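You operate a simulated robot arm through the tools that you are given. There is no shell and no other tool.

The job below is to be done with a simulated robot arm. You get a single attempt, and the scene is never put back.

## Task
Doff the grey tube, cap it blue and mount the purple tube.
Fine: grey tube on the grey peg, purple tube on the green spindle; zero the counter for it.

Only the result counts: the job must be done as asked and must still hold three seconds after the hand-in. Knocking over, shifting, dropping, spilling or breaking anything else fails it. Lids that push on must go on centred and level and be pressed home; caps that screw on are set level and turned clockwise until they are tight.

## Robot
A 6-joint arm with a two-finger parallel gripper, fixed in place. Base frame: the origin is on the floor under the middle of its stand, x ahead of it, y to its left, z up; the work surface is at about z = 82. Units: cm, rad, N and s.
With the tool pointing down near the work surface it reaches from about 24 to 64 cm from the base axis. Its first joint turns from -1.152 to 1.152 rad. Payload 2.7 kg.
The TCP is the grasp point between the finger pads, 2.3 cm short of the fingertips. In the tool frame z runs along the fingers and y along their closing line. The gripper opens to 9.4 cm. The fingers are 3.8 cm wide and 1 cm thick; the gripper's body (5.4 by 9.6 cm) begins 3.9 cm behind the TCP.
Orientation is that of the tool frame in the base frame, as a unit quaternion [x, y, z, w]. With the fingers straight down and closing along the base's y, the tool's x points along the base's -x, its y along +y and its z along -z.

## Interface
- The arm moves only by the tool move_arm. Its argument "rows" is a list of rows, each a list of 3 entries, a list of its own where there are three numbers: the shift along the tool's x, y, z in cm, then the turn, a rotation vector about the tool's x, y, z in rad, then the closure in counts, from 0 (fully open) to 255 (shut). In form: [[[dx, dy, dz], [wx, wy, wz], gripper], ...]. A call has 1 to 20 rows; each row shifts and turns the commanded pose from where the row before left it, along the tool's axes as they then stand. Each row takes 0.2 s and may step no farther than 5 cm and 0.15 rad from the row before; otherwise, or with a gripper value out of range, the whole call is refused. Where a pose cannot be reached the arm comes as near as it can. A force on the tool above 40 N (or 10 N above the force at the start of the call, whichever is more), or a blocked arm, ends the call early, and 0.2 s more pass. The fingers move at their own pace (about 4.5 cm/s each) and stop on an object; they squeeze with about 26 N. The grip force told is the motor's: it shows also when the fingers shut on nothing. Time passes only in rows, and 0.2 s behind the last, so rows that do not move let the fingers close. It gives the time, the measured TCP pose, the force on the tool (base axes), the opening and the grip force at its end, in the units of the frame above (readings bear some noise), with the torque about the TCP (base axes, N m) and any sound that the robot's microphone picked up, and new pictures: "pictures" is both (left out), scene, wrist or none.
- Cameras (640 x 400 px; columns grow to the right, rows downward): "scene" is fixed at [7.76, -43.62, 140.01]; the picture's right is [0.72, -0.69, 0.00], its down [-0.38, -0.40, -0.83] and it looks along [0.57, 0.60, -0.55] (base axes); focal length 214 px, centre (320, 200). "wrist" rides on the gripper at [8.6, 1.6, -7.4] in the tool frame; the picture's right is [-0.18, 0.98, 0.00], its down [-0.58, -0.11, -0.81] and it looks along [-0.79, -0.15, 0.59] (tool axes); focal length 243 px, centre (320, 200). There is no depth. A picture from a camera that has moved, and an enlarged one, comes with that camera's place and axes in the base frame and with its lens. The place of the scene camera against the robot may be out by one fixed shift of up to 1.2 cm in any direction.
- enlarge(camera, box): a new picture of the part [left, top, right, bottom] of that camera's present view, enlarged. No time passes.
- job_done(): hands the job in; it is judged then, once.

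Places have to be worked out from the pictures, the camera data and where the tool is seen. Open the gripper and draw the arm clear of the work before you hand the job in, unless the task says otherwise.

The tools are called after "Request:" by a JSON object that holds its "op" and its "data". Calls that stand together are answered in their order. move_arm: Moves the arm, as the interface text tells. Its arguments: {"type":"object","properties":{"rows":{"type":"array","items":{"type":"array"}},"pictures":{"type":"string","enum":["both","scene","wrist","none"]}},"required":["rows"]} The other tools are called the same way: enlarge (camera, box) takes an enlarged picture of a part of a camera's view; job_done () hands the job in.

At the start:

```text
time_s: 0.0
eef_pos: [26.17, 13.23, 135.86]
ee_rot: [0.0, 1.0, 0.0, 0.0]
force: [0.0, 1.2, 0.1]
ft_torque: [0.0, 0.0, 0.01]
width: 9.4
grasp_force: 0.0
```

scene: 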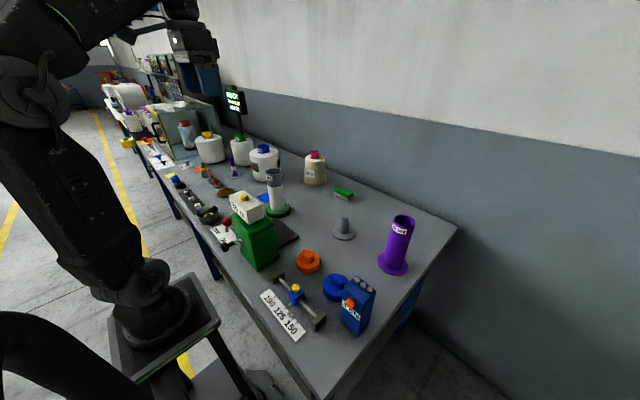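
wrist: 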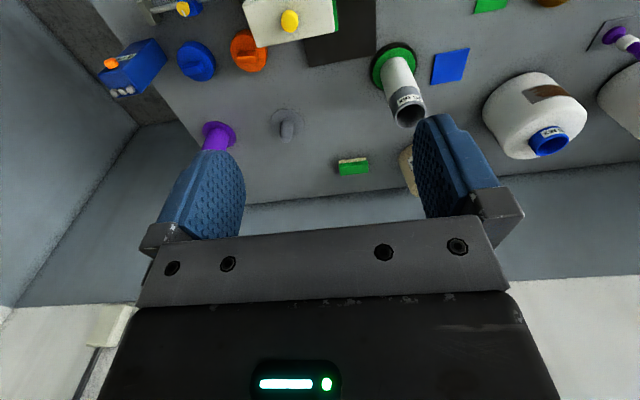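

The pictures show a tube on a green spindle, a grey peg, a purple tube standing on the bench, blue and orange caps, and a few devices. I'll enlarge the work area to read the labels and find the counter.

Request:
{"op": "enlarge", "data": {"camera": "scene", "box": [200, 150, 330, 280]}}

Request:
{"op": "enlarge", "data": {"camera": "scene", "box": [250, 200, 430, 350]}}

Request:
{"op": "enlarge", "data": {"camera": "scene", "box": [140, 80, 280, 200]}}

Request:
{"op": "enlarge", "data": {"camera": "wrist", "box": [80, 0, 400, 200]}}

```text
3.08 times, centred on (265, 215) of scene
camera zoom: at [7.76, -43.62, 140.01], right [0.72, -0.69, 0.0], down [-0.38, -0.4, -0.83], along [0.57, 0.6, -0.55], focal length 660 px, centre (489, 154)
```

zoom: 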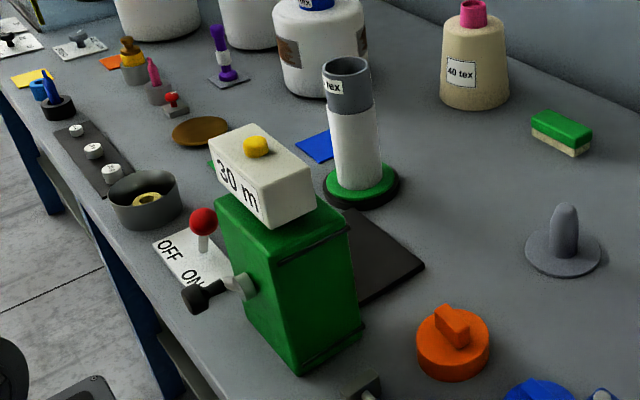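

```text
2.67 times, centred on (340, 275) of scene
camera zoom: at [7.76, -43.62, 140.01], right [0.72, -0.69, 0.0], down [-0.38, -0.4, -0.83], along [0.57, 0.6, -0.55], focal length 572 px, centre (267, 0)
```

zoom: 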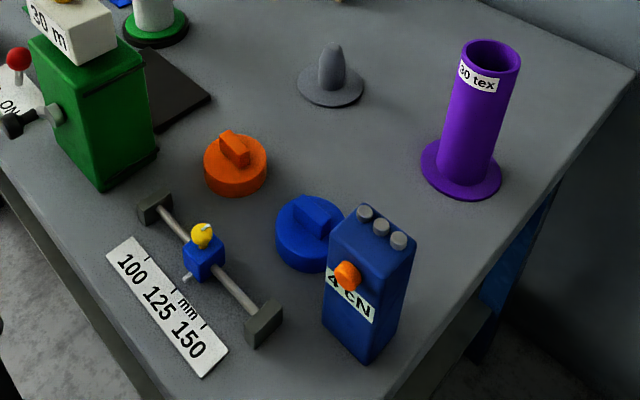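

```text
3.33 times, centred on (210, 140) of scene
camera zoom: at [7.76, -43.62, 140.01], right [0.72, -0.69, 0.0], down [-0.38, -0.4, -0.83], along [0.57, 0.6, -0.55], focal length 715 px, centre (687, 400)
```

zoom: 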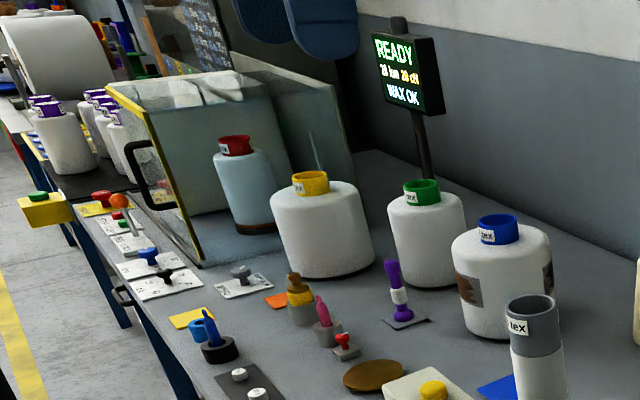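

```text
2.00 times, centred on (240, 100) of wrist
camera zoom: at [17.59, 14.89, 143.22], right [0.18, 0.98, 0.0], down [0.58, -0.11, 0.81], along [0.79, -0.15, -0.59], focal length 485 px, centre (480, 400)
```

zoom: 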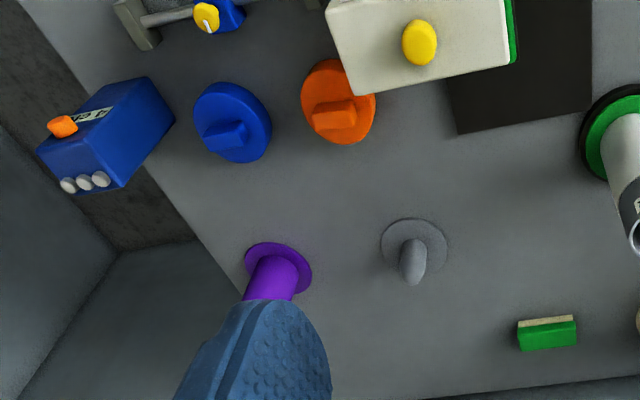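

I'll zoom in on the counter, the yellow button, the blue cap and the spindle tube before moving.

Request:
{"op": "enlarge", "data": {"camera": "scene", "box": [205, 185, 275, 230]}}

Request:
{"op": "enlarge", "data": {"camera": "scene", "box": [310, 260, 380, 310]}}

Request:
{"op": "enlarge", "data": {"camera": "wrist", "box": [230, 0, 350, 70]}}

Request:
{"op": "enlarge", "data": {"camera": "wrist", "box": [350, 30, 450, 140]}}

Request:
{"op": "enlarge", "data": {"camera": "scene", "box": [200, 210, 290, 275]}}

```text
8.89 times, centred on (240, 208) of scene
camera zoom: at [7.76, -43.62, 140.01], right [0.72, -0.69, 0.0], down [-0.38, -0.4, -0.83], along [0.57, 0.6, -0.55], focal length 1906 px, centre (1031, 133)
```

zoom: 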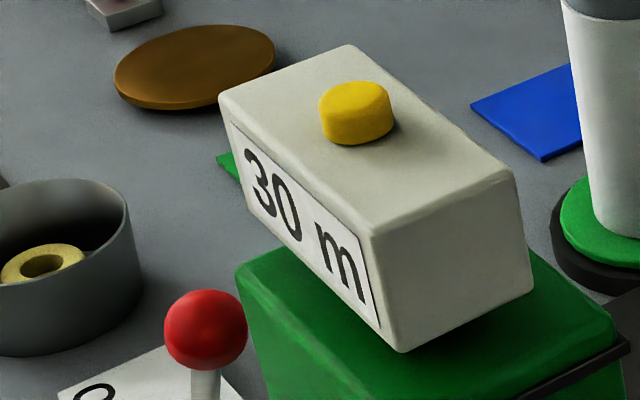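

```text
8.00 times, centred on (345, 285) of scene
camera zoom: at [7.76, -43.62, 140.01], right [0.72, -0.69, 0.0], down [-0.38, -0.4, -0.83], along [0.57, 0.6, -0.55], focal length 1716 px, centre (120, -480)
```

zoom: 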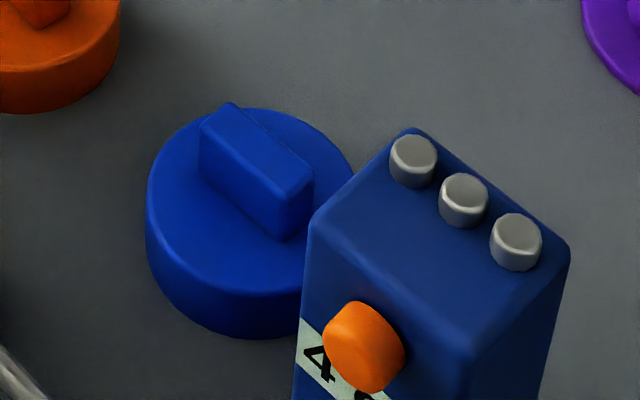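

```text
5.33 times, centred on (290, 35) of wrist
camera zoom: at [17.59, 14.89, 143.22], right [0.18, 0.98, 0.0], down [0.58, -0.11, 0.81], along [0.79, -0.15, -0.59], focal length 1294 px, centre (480, 1080)
```

zoom: 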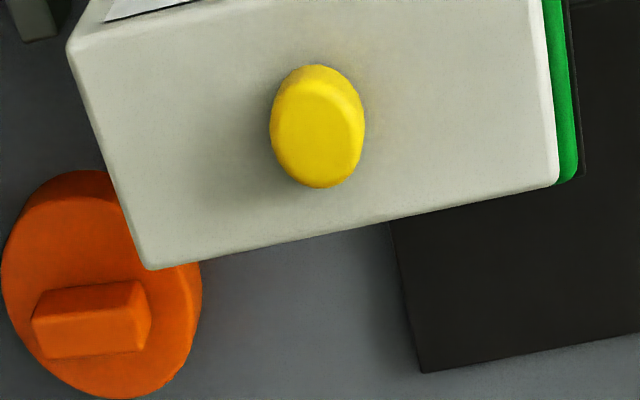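

```text
3.64 times, centred on (400, 85) of wrist
camera zoom: at [17.59, 14.89, 143.22], right [0.18, 0.98, 0.0], down [0.58, -0.11, 0.81], along [0.79, -0.15, -0.59], focal length 882 px, centre (29, 618)
```

zoom: 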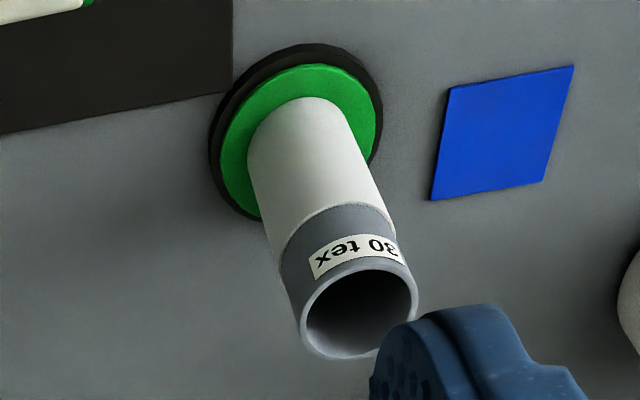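

```text
6.15 times, centred on (245, 242) of scene
camera zoom: at [7.76, -43.62, 140.01], right [0.72, -0.69, 0.0], down [-0.38, -0.4, -0.83], along [0.57, 0.6, -0.55], focal length 1320 px, centre (782, -62)
```

zoom: 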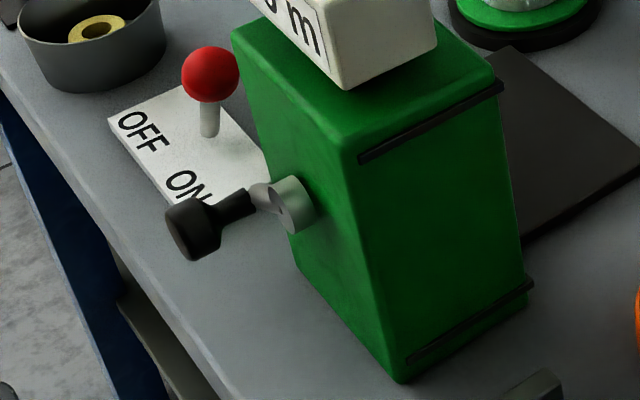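

The counter is the "30 m" box with a yellow button at about (28, 9, 107). The grey tube is on the green spindle near (48, 27), the peg near (58, -4), the purple tube near (58, -26) and the blue cap near (38, -19). I'll move at a safe height to see them better with the wrist camera.

Request:
{"op": "move_arm", "data": {"rows": [[[-0.64, -3.87, 1.81], [0, 0, 0], 0], [[-0.64, -3.87, 1.81], [0, 0, 0], 0], [[-0.64, -3.87, 1.81], [0, 0, 0], 0], [[-0.64, -3.87, 1.81], [0, 0, 0], 0], [[-0.64, -3.87, 1.81], [0, 0, 0], 0], [[-0.64, -3.87, 1.81], [0, 0, 0], 0], [[0, 0, 0], [0, 0, 0], 0]], "pictures": "both"}}

```text
time_s: 1.6
eef_pos: [29.95, -10.04, 125.18]
ee_rot: [-0.001, 1.0, 0.0, 0.001]
force: [-0.6, 0.6, -0.3]
ft_torque: [-0.01, -0.02, -0.01]
width: 9.38
grasp_force: 0.1
camera wrist: at [21.39, -8.43, 132.45], right [0.18, 0.98, 0.0], down [0.58, -0.11, 0.81], along [0.79, -0.15, -0.59], focal length 243 px, centre (320, 200)
```

scene: 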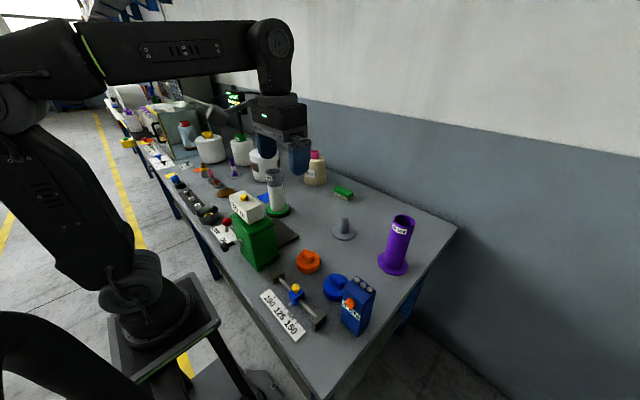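
wrist: 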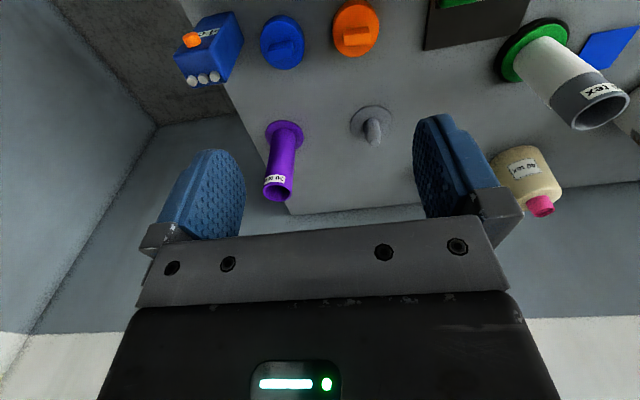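

The view now covers the peg, caps, purple tube and spindle tube. I'll zoom in to measure them.

Request:
{"op": "enlarge", "data": {"camera": "wrist", "box": [240, 90, 400, 210]}}

Request:
{"op": "enlarge", "data": {"camera": "wrist", "box": [480, 0, 640, 140]}}

Request:
{"op": "enlarge", "data": {"camera": "wrist", "box": [160, 0, 400, 100]}}

Request:
{"op": "enlarge", "data": {"camera": "scene", "box": [320, 205, 420, 280]}}

Request:
{"op": "enlarge", "data": {"camera": "scene", "box": [240, 160, 310, 225]}}

```text
3.33 times, centred on (320, 150) of wrist
camera zoom: at [21.39, -8.43, 132.45], right [0.18, 0.98, 0.0], down [0.58, -0.11, 0.81], along [0.79, -0.15, -0.59], focal length 809 px, centre (320, 367)
```

zoom: 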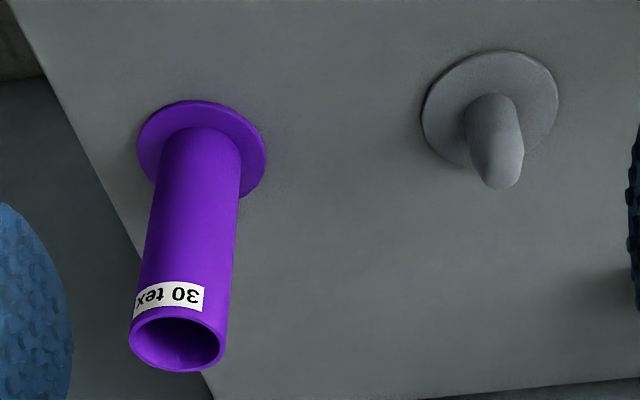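

```text
2.86 times, centred on (560, 70) of wrist
camera zoom: at [21.39, -8.43, 132.45], right [0.18, 0.98, 0.0], down [0.58, -0.11, 0.81], along [0.79, -0.15, -0.59], focal length 693 px, centre (-366, 571)
```

zoom: 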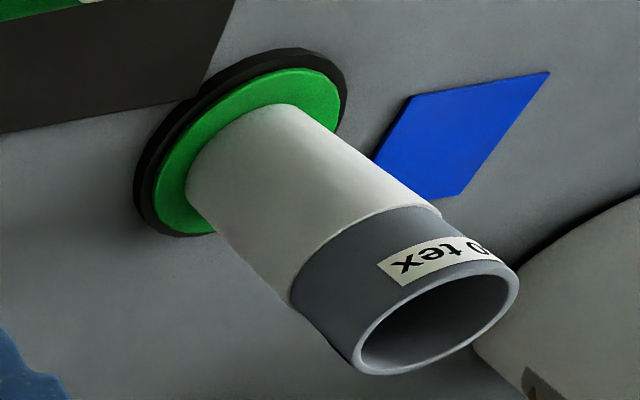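

```text
2.67 times, centred on (280, 50) of wrist
camera zoom: at [21.39, -8.43, 132.45], right [0.18, 0.98, 0.0], down [0.58, -0.11, 0.81], along [0.79, -0.15, -0.59], focal length 647 px, centre (427, 600)
```

zoom: 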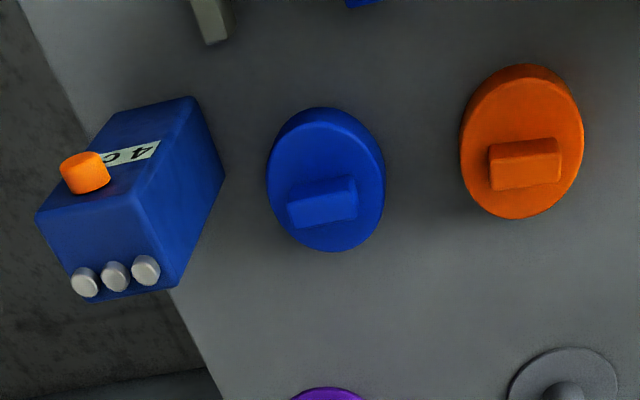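

```text
5.33 times, centred on (370, 242) of scene
camera zoom: at [7.76, -43.62, 140.01], right [0.72, -0.69, 0.0], down [-0.38, -0.4, -0.83], along [0.57, 0.6, -0.55], focal length 1144 px, centre (53, -27)
```

zoom: 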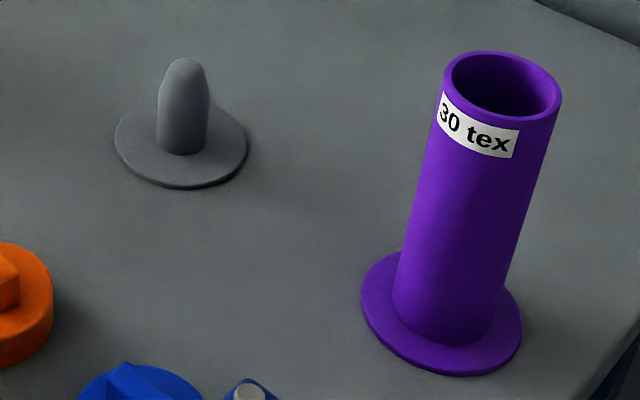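

```text
6.15 times, centred on (275, 192) of scene
camera zoom: at [7.76, -43.62, 140.01], right [0.72, -0.69, 0.0], down [-0.38, -0.4, -0.83], along [0.57, 0.6, -0.55], focal length 1320 px, centre (597, 246)
```

zoom: 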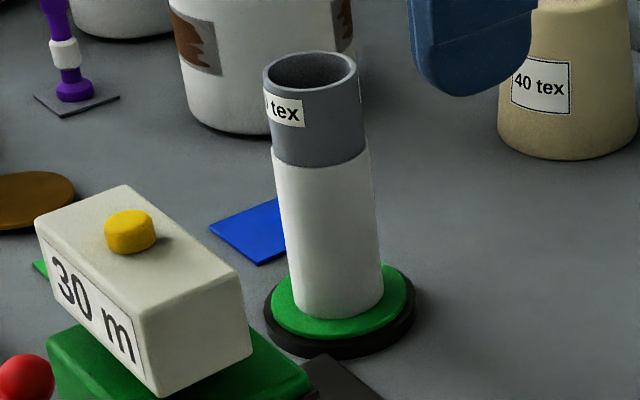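

Estimates: grey tube axis near (49.2, 27.6) with its top at z≈101; peg (59.3, -3.2) with its tip at z≈90; purple tube (59.05, -24.7) with its top at z≈101; blue cap (38.3, -18.4) with its bar along base y. I'll go above the grey tube at z≈112 and refine there.

Request:
{"op": "move_arm", "data": {"rows": [[[-1.925, 3.764, 1.32], [0, 0, 0], 0], [[-1.925, 3.764, 1.32], [0, 0, 0], 0], [[-1.925, 3.764, 1.32], [0, 0, 0], 0], [[-1.925, 3.764, 1.32], [0, 0, 0], 0], [[-1.925, 3.764, 1.32], [0, 0, 0], 0], [[-1.925, 3.764, 1.32], [0, 0, 0], 0], [[-1.925, 3.764, 1.32], [0, 0, 0], 0], [[-1.925, 3.764, 1.32], [0, 0, 0], 0], [[-1.925, 3.764, 1.32], [0, 0, 0], 0], [[-1.925, 3.764, 1.32], [0, 0, 0], 0], [[0, 0, 0], [0, 0, 0], 0]], "pictures": "both"}}

```text
time_s: 4.0
eef_pos: [49.14, 27.81, 111.92]
ee_rot: [0.0, 1.0, 0.001, 0.0]
force: [0.0, 0.9, -0.4]
ft_torque: [-0.02, 0.01, -0.03]
width: 9.4
grasp_force: 0.1
camera wrist: at [40.57, 29.45, 119.33], right [0.18, 0.98, 0.0], down [0.58, -0.11, 0.81], along [0.79, -0.15, -0.59], focal length 243 px, centre (320, 200)
```

scene: 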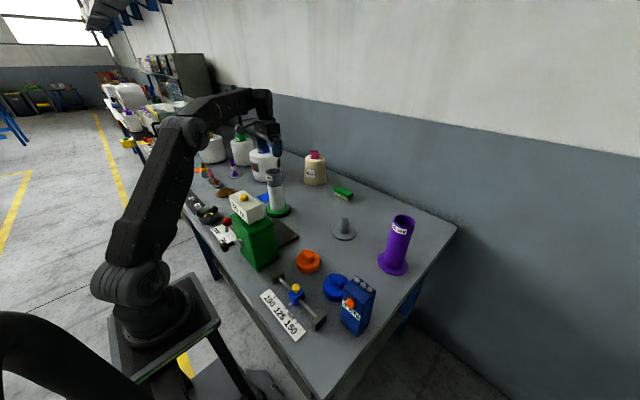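
wrist: 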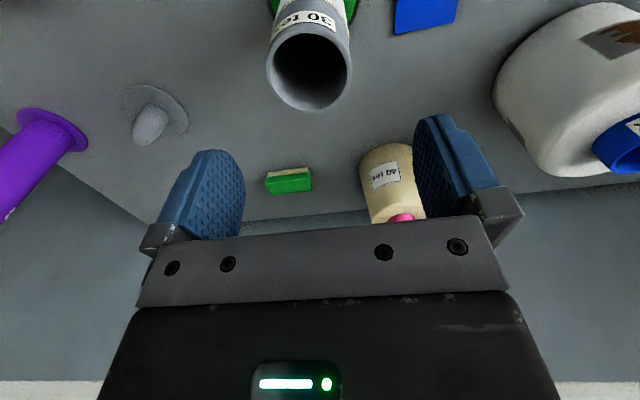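

Request:
{"op": "enlarge", "data": {"camera": "wrist", "box": [240, 0, 400, 120]}}

Request:
{"op": "enlarge", "data": {"camera": "scene", "box": [220, 80, 340, 230]}}

Request:
{"op": "enlarge", "data": {"camera": "wrist", "box": [0, 60, 240, 210]}}

```text
3.33 times, centred on (320, 60) of wrist
camera zoom: at [40.57, 29.45, 119.33], right [0.18, 0.98, 0.0], down [0.58, -0.11, 0.81], along [0.79, -0.15, -0.59], focal length 809 px, centre (320, 667)
```

zoom: 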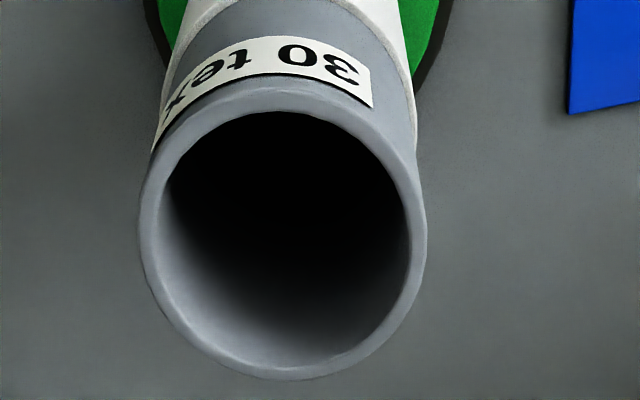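

```text
2.67 times, centred on (280, 155) of scene
camera zoom: at [7.76, -43.62, 140.01], right [0.72, -0.69, 0.0], down [-0.38, -0.4, -0.83], along [0.57, 0.6, -0.55], focal length 572 px, centre (427, 320)
```

zoom: 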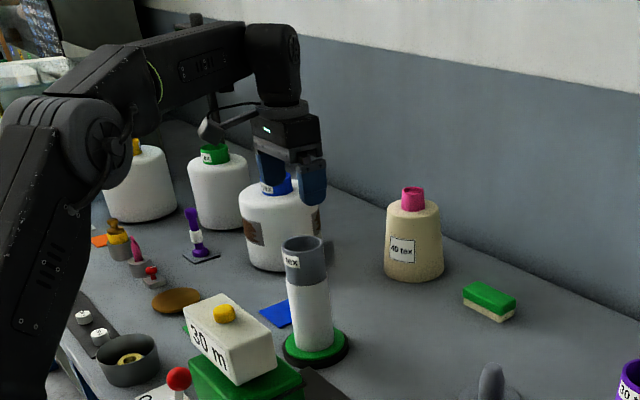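

```text
2.67 times, centred on (120, 135) of wrist
camera zoom: at [40.57, 29.45, 119.33], right [0.18, 0.98, 0.0], down [0.58, -0.11, 0.81], along [0.79, -0.15, -0.59], focal length 647 px, centre (853, 373)
```

zoom: 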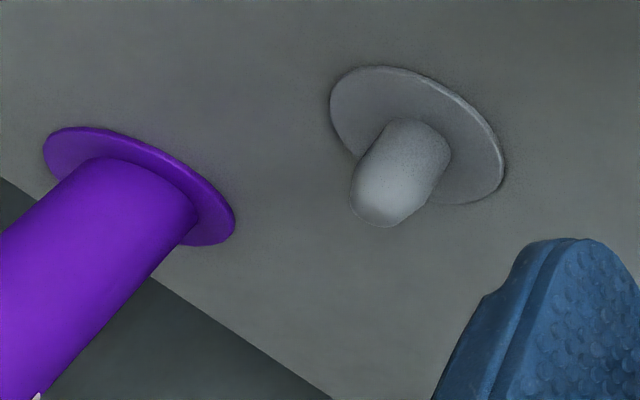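

The three views agree: the tube axis is at about (49.0, 27.15), outer diameter ≈6 cm, rim at z≈101.8. I'll centre over it and descend to TCP z≈98.6 with the fingers open.

Request:
{"op": "move_arm", "data": {"rows": [[[0.14, -0.66, 1.0], [0, 0, 0], 0], [[0, 0, 2.5], [0, 0, 0], 0], [[0, 0, 2.5], [0, 0, 0], 0], [[0, 0, 2.5], [0, 0, 0], 0], [[0, 0, 2.0], [0, 0, 0], 0], [[0, 0, 1.5], [0, 0, 0], 0], [[0, 0, 1.3], [0, 0, 0], 0], [[0, 0, 0], [0, 0, 0], 0]], "pictures": "both"}}

```text
time_s: 5.8
eef_pos: [49.07, 26.98, 98.59]
ee_rot: [0.0, 1.0, -0.001, 0.0]
force: [0.1, 0.1, 0.4]
ft_torque: [-0.01, -0.05, -0.01]
width: 9.41
grasp_force: 0.0
camera wrist: at [40.49, 28.7, 105.92], right [0.18, 0.98, 0.0], down [0.58, -0.11, 0.81], along [0.79, -0.15, -0.59], focal length 243 px, centre (320, 200)
```

scene: 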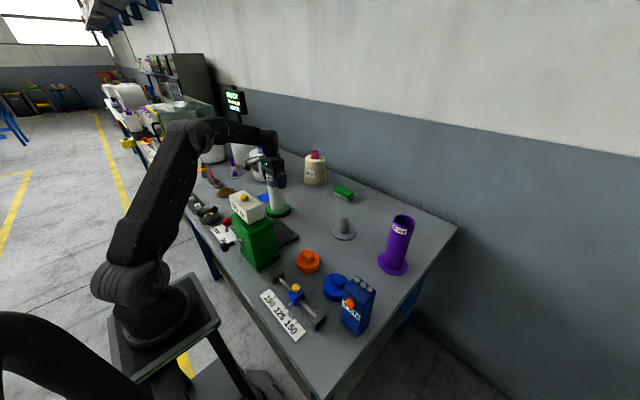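
wrist: 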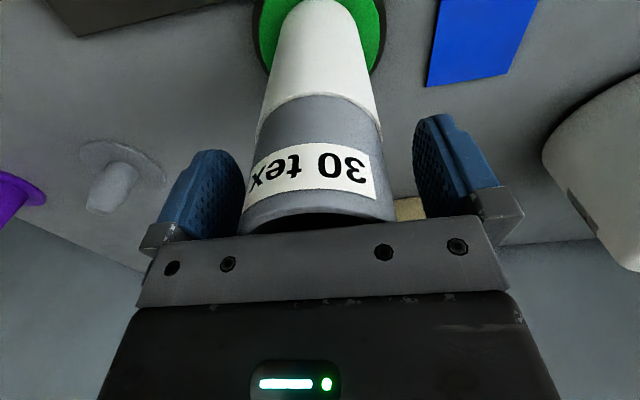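

The tube sits between the fingers with no contact. I'll close the gripper on it.

Request:
{"op": "move_arm", "data": {"rows": [[[0, 0, 0], [0, 0, 0], 255], [[0, 0, 0], [0, 0, 0], 255], [[0, 0, 0], [0, 0, 0], 255], [[0, 0, 0], [0, 0, 0], 255], [[0, 0, 0], [0, 0, 0], 255]], "pictures": "wrist"}}

```text
time_s: 7.0
eef_pos: [49.04, 27.01, 98.57]
ee_rot: [0.0, 1.0, 0.0, 0.0]
force: [-0.2, 1.1, 0.4]
ft_torque: [-0.02, -0.01, -0.01]
width: 6.09
grasp_force: 25.5
camera wrist: at [40.49, 28.69, 105.95], right [0.18, 0.98, 0.0], down [0.58, -0.11, 0.81], along [0.79, -0.15, -0.59], focal length 243 px, centre (320, 200)
```

wrist: 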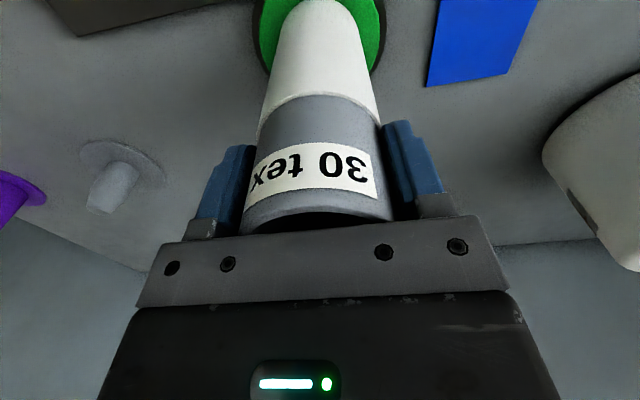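

Gripped: the opening is 6.09 cm at 25.5 N. I'll lift straight up gently and watch the force.

Request:
{"op": "move_arm", "data": {"rows": [[[0, 0, -0.5], [0, 0, 0], 255], [[0, 0, -1.0], [0, 0, 0], 255], [[0, 0, -1.5], [0, 0, 0], 255], [[0, 0, -1.5], [0, 0, 0], 255], [[0, 0, -1.5], [0, 0, 0], 255]], "pictures": "both"}}

```text
time_s: 8.2
eef_pos: [49.03, 26.82, 104.66]
ee_rot: [0.001, 1.0, 0.0, 0.0]
force: [0.3, -0.3, -0.7]
ft_torque: [0.02, -0.01, -0.02]
width: 6.09
grasp_force: 26.1
camera wrist: at [40.5, 28.58, 111.9], right [0.18, 0.98, 0.0], down [0.58, -0.11, 0.81], along [0.79, -0.15, -0.59], focal length 243 px, centre (320, 200)
```

scene: 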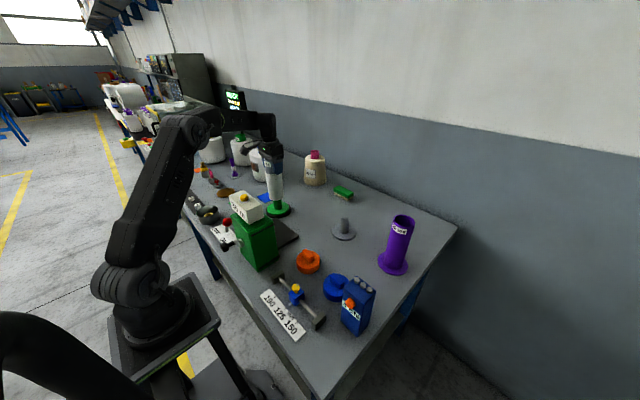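
wrist: 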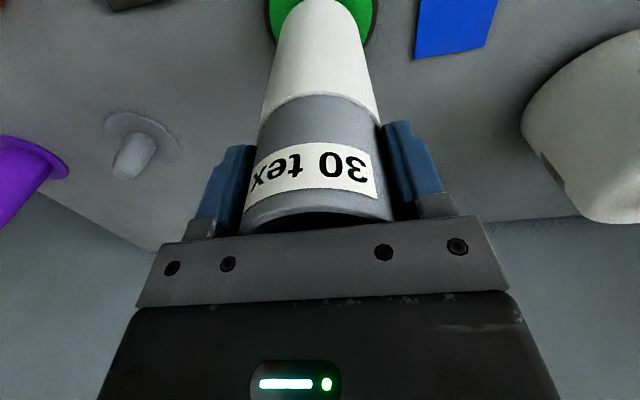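

The tube follows freely. I'll keep lifting until it clears the spindle pin.

Request:
{"op": "move_arm", "data": {"rows": [[[0, 0, -2.0], [0, 0, 0], 255], [[0, 0, -2.0], [0, 0, 0], 255], [[0, 0, -2.0], [0, 0, 0], 255], [[0, 0, -2.0], [0, 0, 0], 255], [[0, 0, -2.0], [0, 0, 0], 255], [[0, 0, -2.0], [0, 0, 0], 255], [[0, 0, 0], [0, 0, 0], 255]], "pictures": "both"}}

Request:
{"op": "enlarge", "data": {"camera": "scene", "box": [220, 110, 340, 230]}}

Request:
{"op": "enlarge", "data": {"camera": "wrist", "box": [230, 0, 410, 240]}}

```text
time_s: 9.8
eef_pos: [48.99, 27.12, 116.6]
ee_rot: [0.001, 1.0, -0.001, 0.001]
force: [0.0, -0.4, -1.8]
ft_torque: [0.01, 0.01, 0.03]
width: 6.11
grasp_force: 26.2
camera wrist: at [40.48, 28.65, 123.88], right [0.18, 0.98, 0.0], down [0.58, -0.11, 0.81], along [0.79, -0.15, -0.59], focal length 243 px, centre (320, 200)
```

scene: 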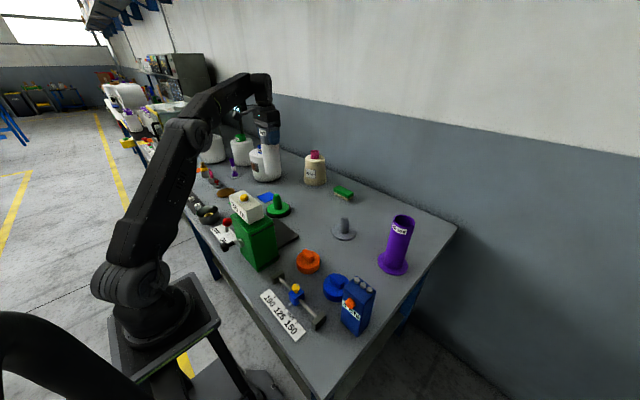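
wrist: 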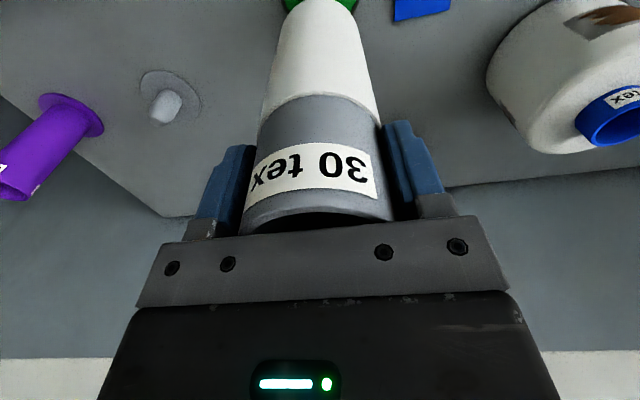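

```text
3.33 times, centred on (280, 170) of scene
camera zoom: at [7.76, -43.62, 140.01], right [0.72, -0.69, 0.0], down [-0.38, -0.4, -0.83], along [0.57, 0.6, -0.55], focal length 715 px, centre (453, 300)
```

zoom: 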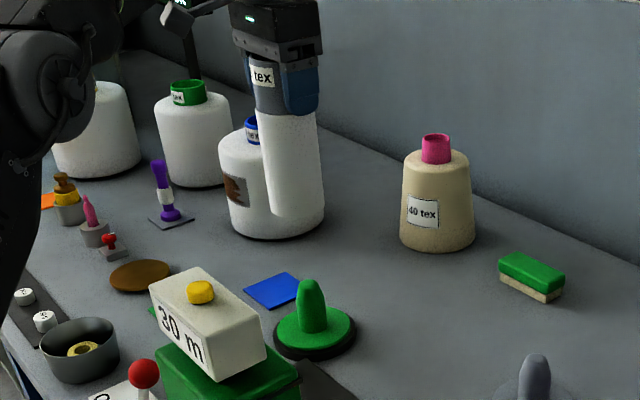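

```text
1.67 times, centred on (320, 120) of wrist
camera zoom: at [40.48, 28.65, 123.88], right [0.18, 0.98, 0.0], down [0.58, -0.11, 0.81], along [0.79, -0.15, -0.59], focal length 404 px, centre (320, 333)
```

zoom: 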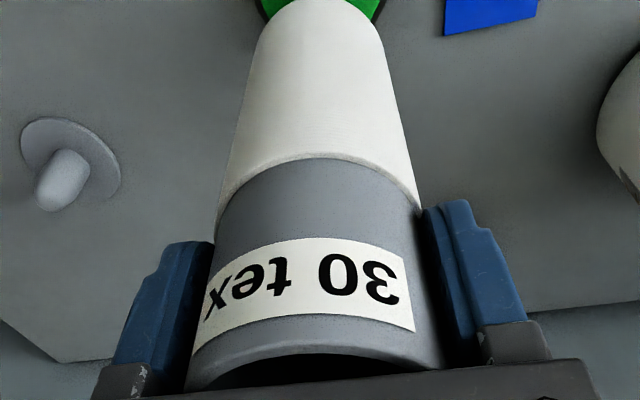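

The green spindle pin is now exposed and the tube hangs vertical in the grip. I'll zoom on both pins to fix their relative positions.

Request:
{"op": "enlarge", "data": {"camera": "scene", "box": [255, 185, 305, 220]}}

Request:
{"op": "enlarge", "data": {"camera": "scene", "box": [320, 210, 370, 245]}}

Request:
{"op": "enlarge", "data": {"camera": "wrist", "box": [120, 50, 220, 140]}}

```text
11.43 times, centred on (280, 202) of scene
camera zoom: at [7.76, -43.62, 140.01], right [0.72, -0.69, 0.0], down [-0.38, -0.4, -0.83], along [0.57, 0.6, -0.55], focal length 2451 px, centre (777, 171)
```

zoom: 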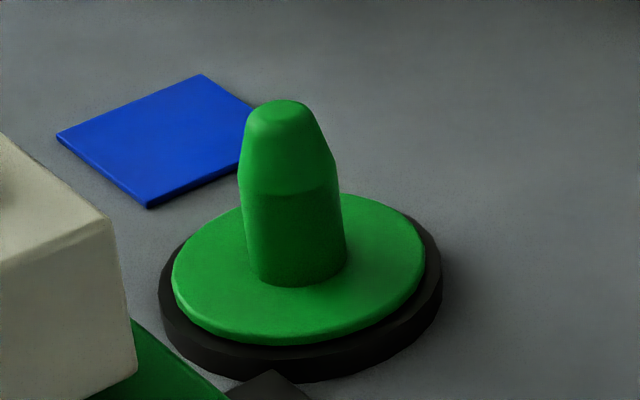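

```text
11.43 times, centred on (345, 228) of scene
camera zoom: at [7.76, -43.62, 140.01], right [0.72, -0.69, 0.0], down [-0.38, -0.4, -0.83], along [0.57, 0.6, -0.55], focal length 2451 px, centre (34, -114)
```

zoom: 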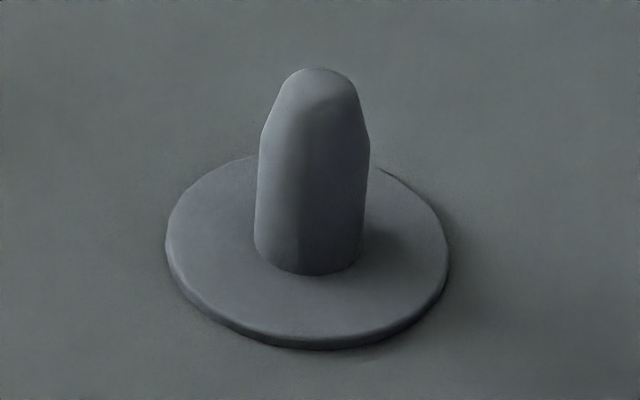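

```text
4.44 times, centred on (170, 95) of wrist
camera zoom: at [40.48, 28.65, 123.88], right [0.18, 0.98, 0.0], down [0.58, -0.11, 0.81], along [0.79, -0.15, -0.59], focal length 1078 px, centre (987, 667)
```

zoom: 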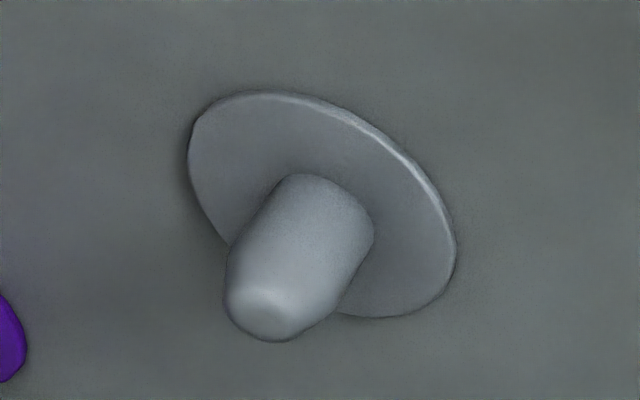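

Combining the wrist and scene measurements, the peg is at about (59.7, -2.95) with its tip at z≈89 and its disc top at ≈82.7. I'll carry the tube over at the present height.

Request:
{"op": "move_arm", "data": {"rows": [[[-0.8, -2.2, 0], [0, 0, 0], 255], [[-1.3, -3.6, 0], [0, 0, 0], 255], [[-1.3, -3.7, 0], [0, 0, 0], 255], [[-1.3, -3.7, 0], [0, 0, 0], 255], [[-1.3, -3.7, 0], [0, 0, 0], 255], [[-1.3, -3.7, 0], [0, 0, 0], 255], [[-1.3, -3.7, 0], [0, 0, 0], 255], [[-1.3, -3.6, 0], [0, 0, 0], 255], [[-0.8, -2.17, 0], [0, 0, 0], 255], [[0, 0, 0], [0, 0, 0], 255]], "pictures": "both"}}

Request:
{"op": "enlarge", "data": {"camera": "scene", "box": [290, 120, 410, 250]}}

Request:
{"op": "enlarge", "data": {"camera": "wrist", "box": [220, 0, 420, 120]}}

```text
time_s: 12.0
eef_pos: [58.04, -3.14, 115.74]
ee_rot: [-0.001, 1.0, 0.001, 0.0]
force: [0.1, 0.5, -0.1]
ft_torque: [0.01, 0.0, -0.01]
width: 6.09
grasp_force: 25.9
out of reach, approached as far as the arm can: row 8, 9
camera wrist: at [49.4, -1.53, 123.08], right [0.18, 0.98, 0.0], down [0.58, -0.11, 0.81], along [0.79, -0.15, -0.59], focal length 243 px, centre (320, 200)
```

scene: 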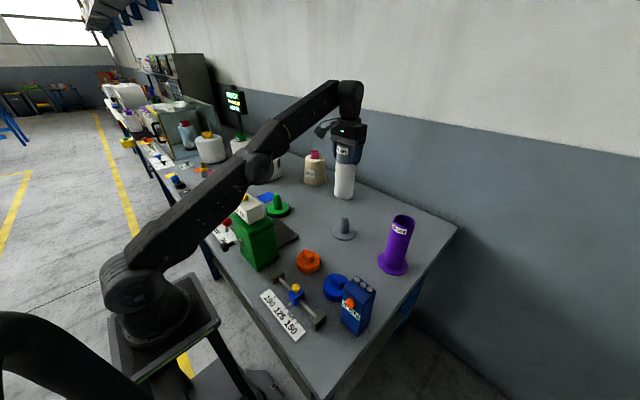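
wrist: 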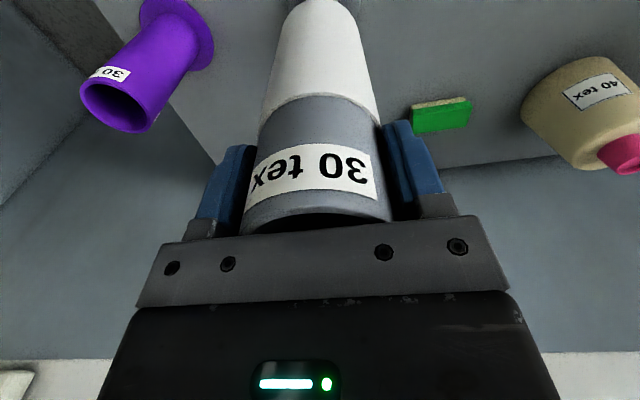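

```text
3.08 times, centred on (350, 185) of scene
camera zoom: at [7.76, -43.62, 140.01], right [0.72, -0.69, 0.0], down [-0.38, -0.4, -0.83], along [0.57, 0.6, -0.55], focal length 660 px, centre (228, 246)
```

zoom: 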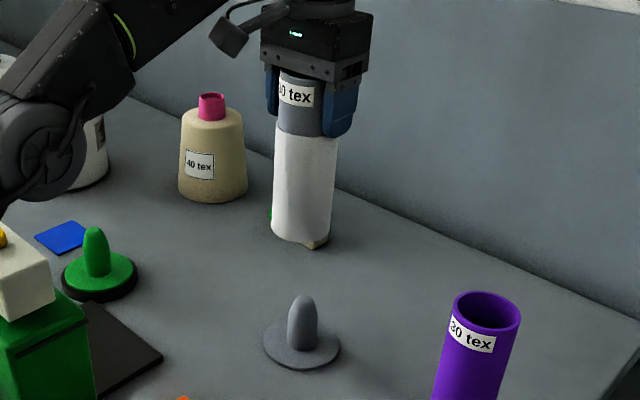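

```text
3.20 times, centred on (320, 60) of wrist
camera zoom: at [49.4, -1.53, 123.08], right [0.18, 0.98, 0.0], down [0.58, -0.11, 0.81], along [0.79, -0.15, -0.59], focal length 776 px, centre (320, 648)
```

zoom: 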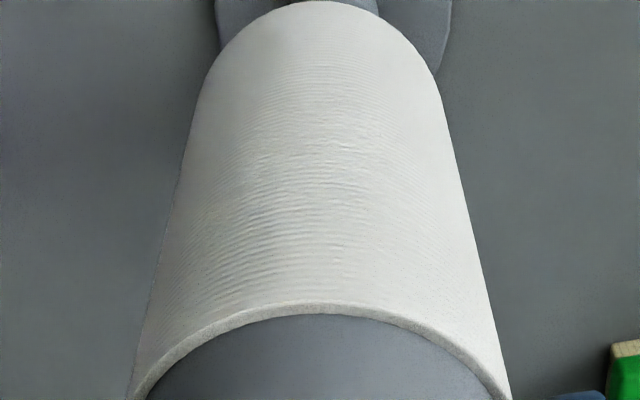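

At this height the arm stops at x≈58.0, but reach should grow lower down. I'll descend to z≈109, where the tube bottom (≈94) still clears the peg tip (≈89), and read the pose there.

Request:
{"op": "move_arm", "data": {"rows": [[[0, 0, 2.0], [0, 0, 0], 255], [[0, 0, 2.0], [0, 0, 0], 255], [[0, 0, 2.0], [0, 0, 0], 255], [[0, 0, 0.8], [0, 0, 0], 255], [[0, 0, 0], [0, 0, 0], 255]], "pictures": "both"}}

```text
time_s: 13.2
eef_pos: [57.99, -3.13, 108.8]
ee_rot: [0.0, 1.0, 0.0, 0.0]
force: [-0.3, 0.5, -0.9]
ft_torque: [0.02, -0.02, 0.0]
width: 6.09
grasp_force: 26.3
camera wrist: at [49.37, -1.57, 116.18], right [0.18, 0.98, 0.0], down [0.58, -0.11, 0.81], along [0.79, -0.15, -0.59], focal length 243 px, centre (320, 200)
```

scene: 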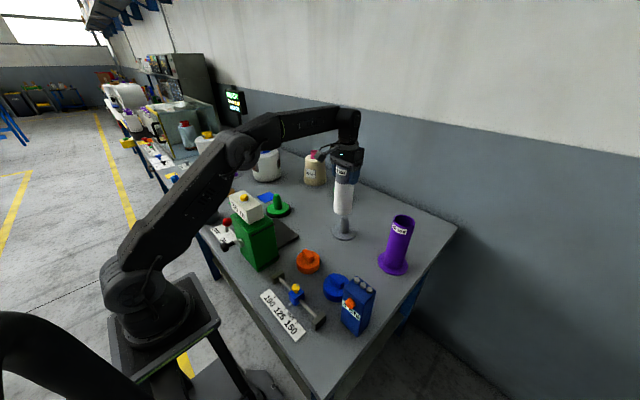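
wrist: 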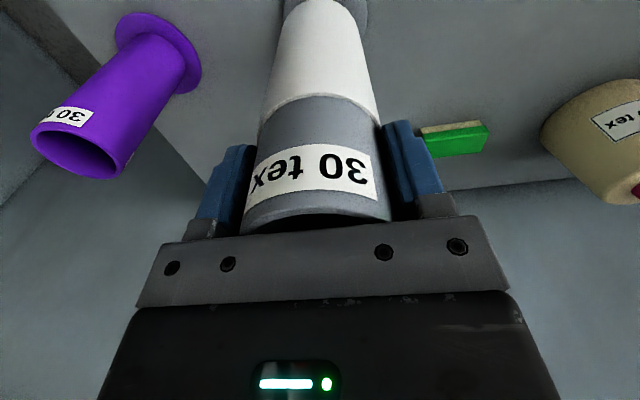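

The command was clamped at x≈58. I'll shift +1.7 in x at this height and check the alignment over the peg.

Request:
{"op": "move_arm", "data": {"rows": [[[-0.85, 0.09, 0], [0, 0, 0], 255], [[-0.85, 0.09, 0], [0, 0, 0], 255], [[0, 0, 0], [0, 0, 0], 255]], "pictures": "both"}}

Request:
{"op": "enlarge", "data": {"camera": "scene", "box": [310, 150, 390, 250]}}

Request:
{"op": "enlarge", "data": {"camera": "wrist", "box": [240, 0, 400, 100]}}

```text
time_s: 14.0
eef_pos: [59.71, -3.02, 108.77]
ee_rot: [0.0, 1.0, 0.0, 0.0]
force: [0.7, 0.4, -1.2]
ft_torque: [0.04, -0.02, 0.01]
width: 6.09
grasp_force: 26.0
camera wrist: at [51.06, -1.33, 116.16], right [0.18, 0.98, 0.0], down [0.58, -0.11, 0.81], along [0.79, -0.15, -0.59], focal length 243 px, centre (320, 200)
```

scene: 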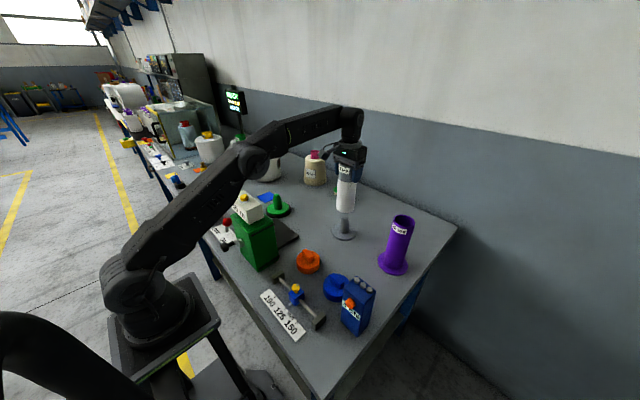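
wrist: 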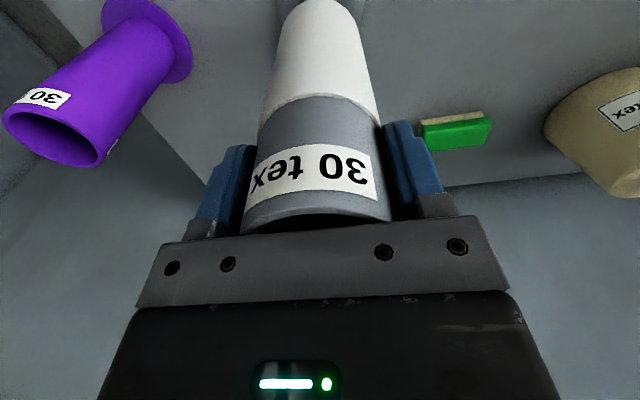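

```text
4.00 times, centred on (350, 200) of scene
camera zoom: at [7.76, -43.62, 140.01], right [0.72, -0.69, 0.0], down [-0.38, -0.4, -0.83], along [0.57, 0.6, -0.55], focal length 858 px, centre (200, 200)
```

zoom: 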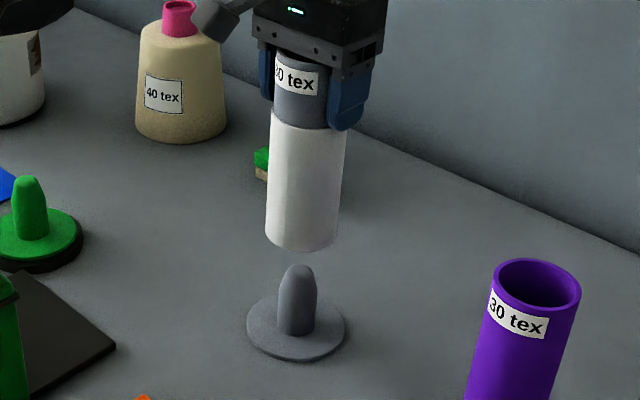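

```text
4.00 times, centred on (320, 50) of wrist
camera zoom: at [51.06, -1.33, 116.16], right [0.18, 0.98, 0.0], down [0.58, -0.11, 0.81], along [0.79, -0.15, -0.59], focal length 970 px, centre (320, 800)
```

zoom: 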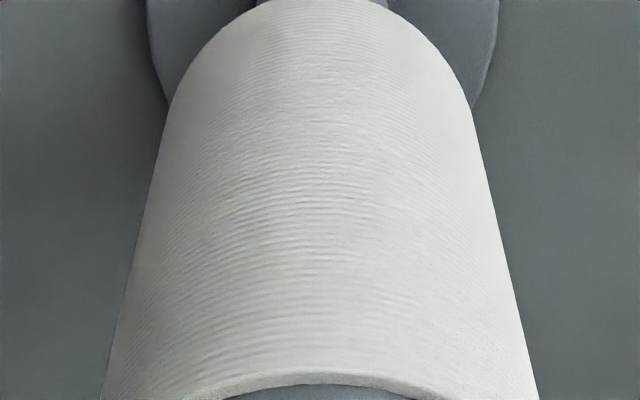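

The tube hangs above the peg. I'll zoom further to compare the tube's bottom rim with the pin axis before lowering.

Request:
{"op": "enlarge", "data": {"camera": "scene", "box": [325, 195, 365, 245]}}

Request:
{"op": "enlarge", "data": {"camera": "scene", "box": [320, 150, 370, 200]}}

```text
8.00 times, centred on (345, 220) of scene
camera zoom: at [7.76, -43.62, 140.01], right [0.72, -0.69, 0.0], down [-0.38, -0.4, -0.83], along [0.57, 0.6, -0.55], focal length 1716 px, centre (120, 40)
```

zoom: 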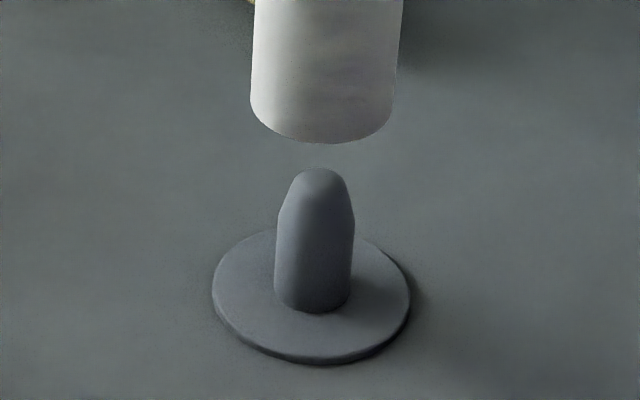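

```text
8.00 times, centred on (345, 175) of scene
camera zoom: at [7.76, -43.62, 140.01], right [0.72, -0.69, 0.0], down [-0.38, -0.4, -0.83], along [0.57, 0.6, -0.55], focal length 1716 px, centre (120, 400)
```

zoom: 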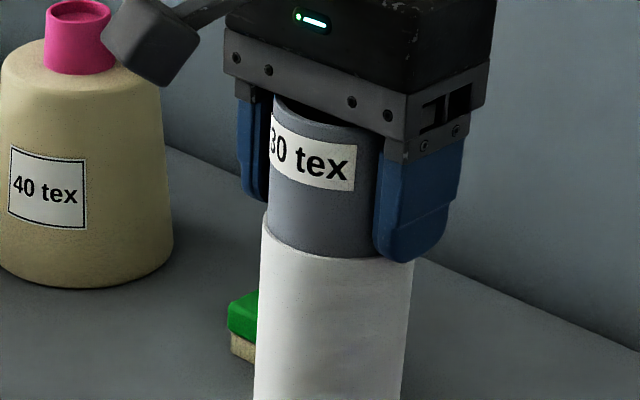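

Laterally the tube axis and pin axis agree to about 0.1 cm, and depth is consistent too. I'll lower until the tube bottom is just above the tip and check again.

Request:
{"op": "move_arm", "data": {"rows": [[[0, 0, 1.2], [0, 0, 0], 255], [[0, 0, 1.2], [0, 0, 0], 255], [[0, 0, 1.0], [0, 0, 0], 255], [[0, 0, 0], [0, 0, 0], 255]], "pictures": "scene"}}

Request:
{"op": "enlarge", "data": {"camera": "scene", "box": [325, 195, 365, 245]}}

```text
time_s: 15.0
eef_pos: [59.52, -3.05, 105.37]
ee_rot: [0.0, 1.0, 0.0, 0.001]
force: [-0.3, -1.1, 0.1]
ft_torque: [-0.03, 0.0, -0.01]
width: 6.1
grasp_force: 26.1
```

scene: 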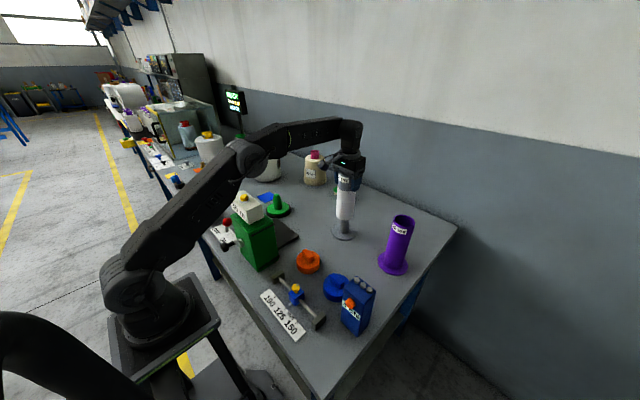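

```text
8.00 times, centred on (345, 220) of scene
camera zoom: at [7.76, -43.62, 140.01], right [0.72, -0.69, 0.0], down [-0.38, -0.4, -0.83], along [0.57, 0.6, -0.55], focal length 1716 px, centre (120, 40)
```

zoom: 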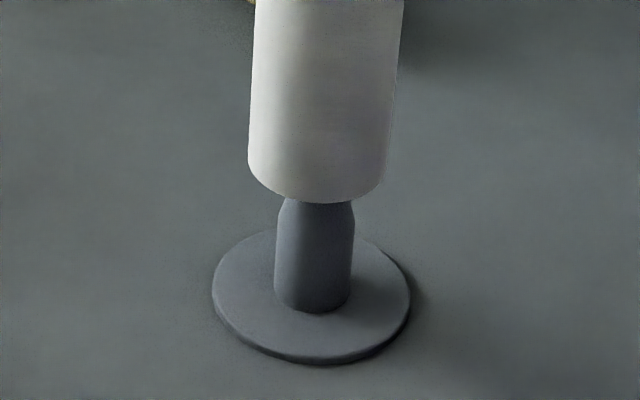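

Offset is about 0.1 cm toward the base, so I'll correct +0.15 in x and lower the tube over the pin, stopping just above the disc.

Request:
{"op": "move_arm", "data": {"rows": [[[-0.15, 0.05, 0.8], [0, 0, 0], 255], [[0, 0, 1.0], [0, 0, 0], 255], [[0, 0, 1.0], [0, 0, 0], 255], [[0, 0, 1.0], [0, 0, 0], 255], [[0, 0, 1.0], [0, 0, 0], 255], [[0, 0, 1.0], [0, 0, 0], 255], [[0, 0, 0.8], [0, 0, 0], 255], [[0, 0, 0], [0, 0, 0], 255]], "pictures": "both"}}

Request:
{"op": "enlarge", "data": {"camera": "scene", "box": [325, 195, 365, 245]}}

```text
time_s: 16.8
eef_pos: [59.87, -2.87, 98.8]
ee_rot: [-0.001, 1.0, 0.001, -0.001]
force: [-0.3, -0.2, -0.6]
ft_torque: [-0.02, 0.02, 0.0]
width: 6.11
grasp_force: 25.9
camera wrist: at [51.23, -1.34, 106.19], right [0.18, 0.98, 0.0], down [0.58, -0.11, 0.81], along [0.79, -0.15, -0.59], focal length 243 px, centre (320, 200)
```

scene: 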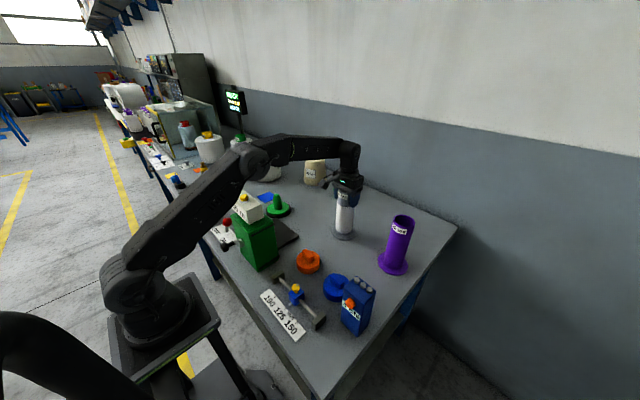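
wrist: 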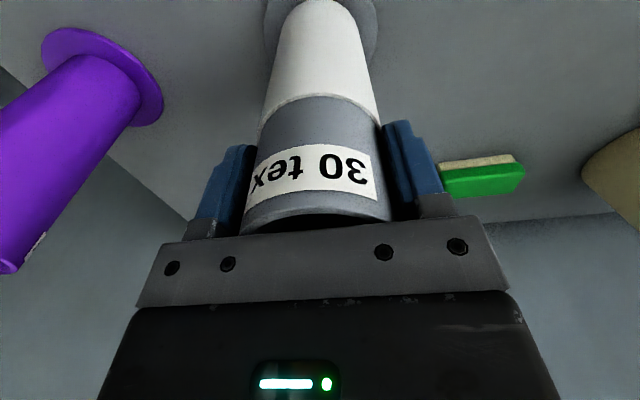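

```text
8.00 times, centred on (345, 220) of scene
camera zoom: at [7.76, -43.62, 140.01], right [0.72, -0.69, 0.0], down [-0.38, -0.4, -0.83], along [0.57, 0.6, -0.55], focal length 1716 px, centre (120, 40)
```

zoom: 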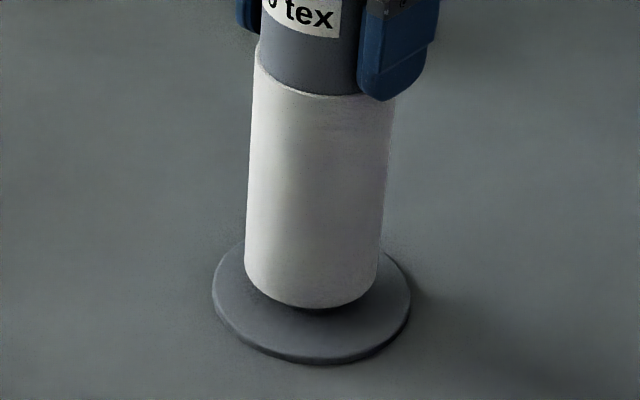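

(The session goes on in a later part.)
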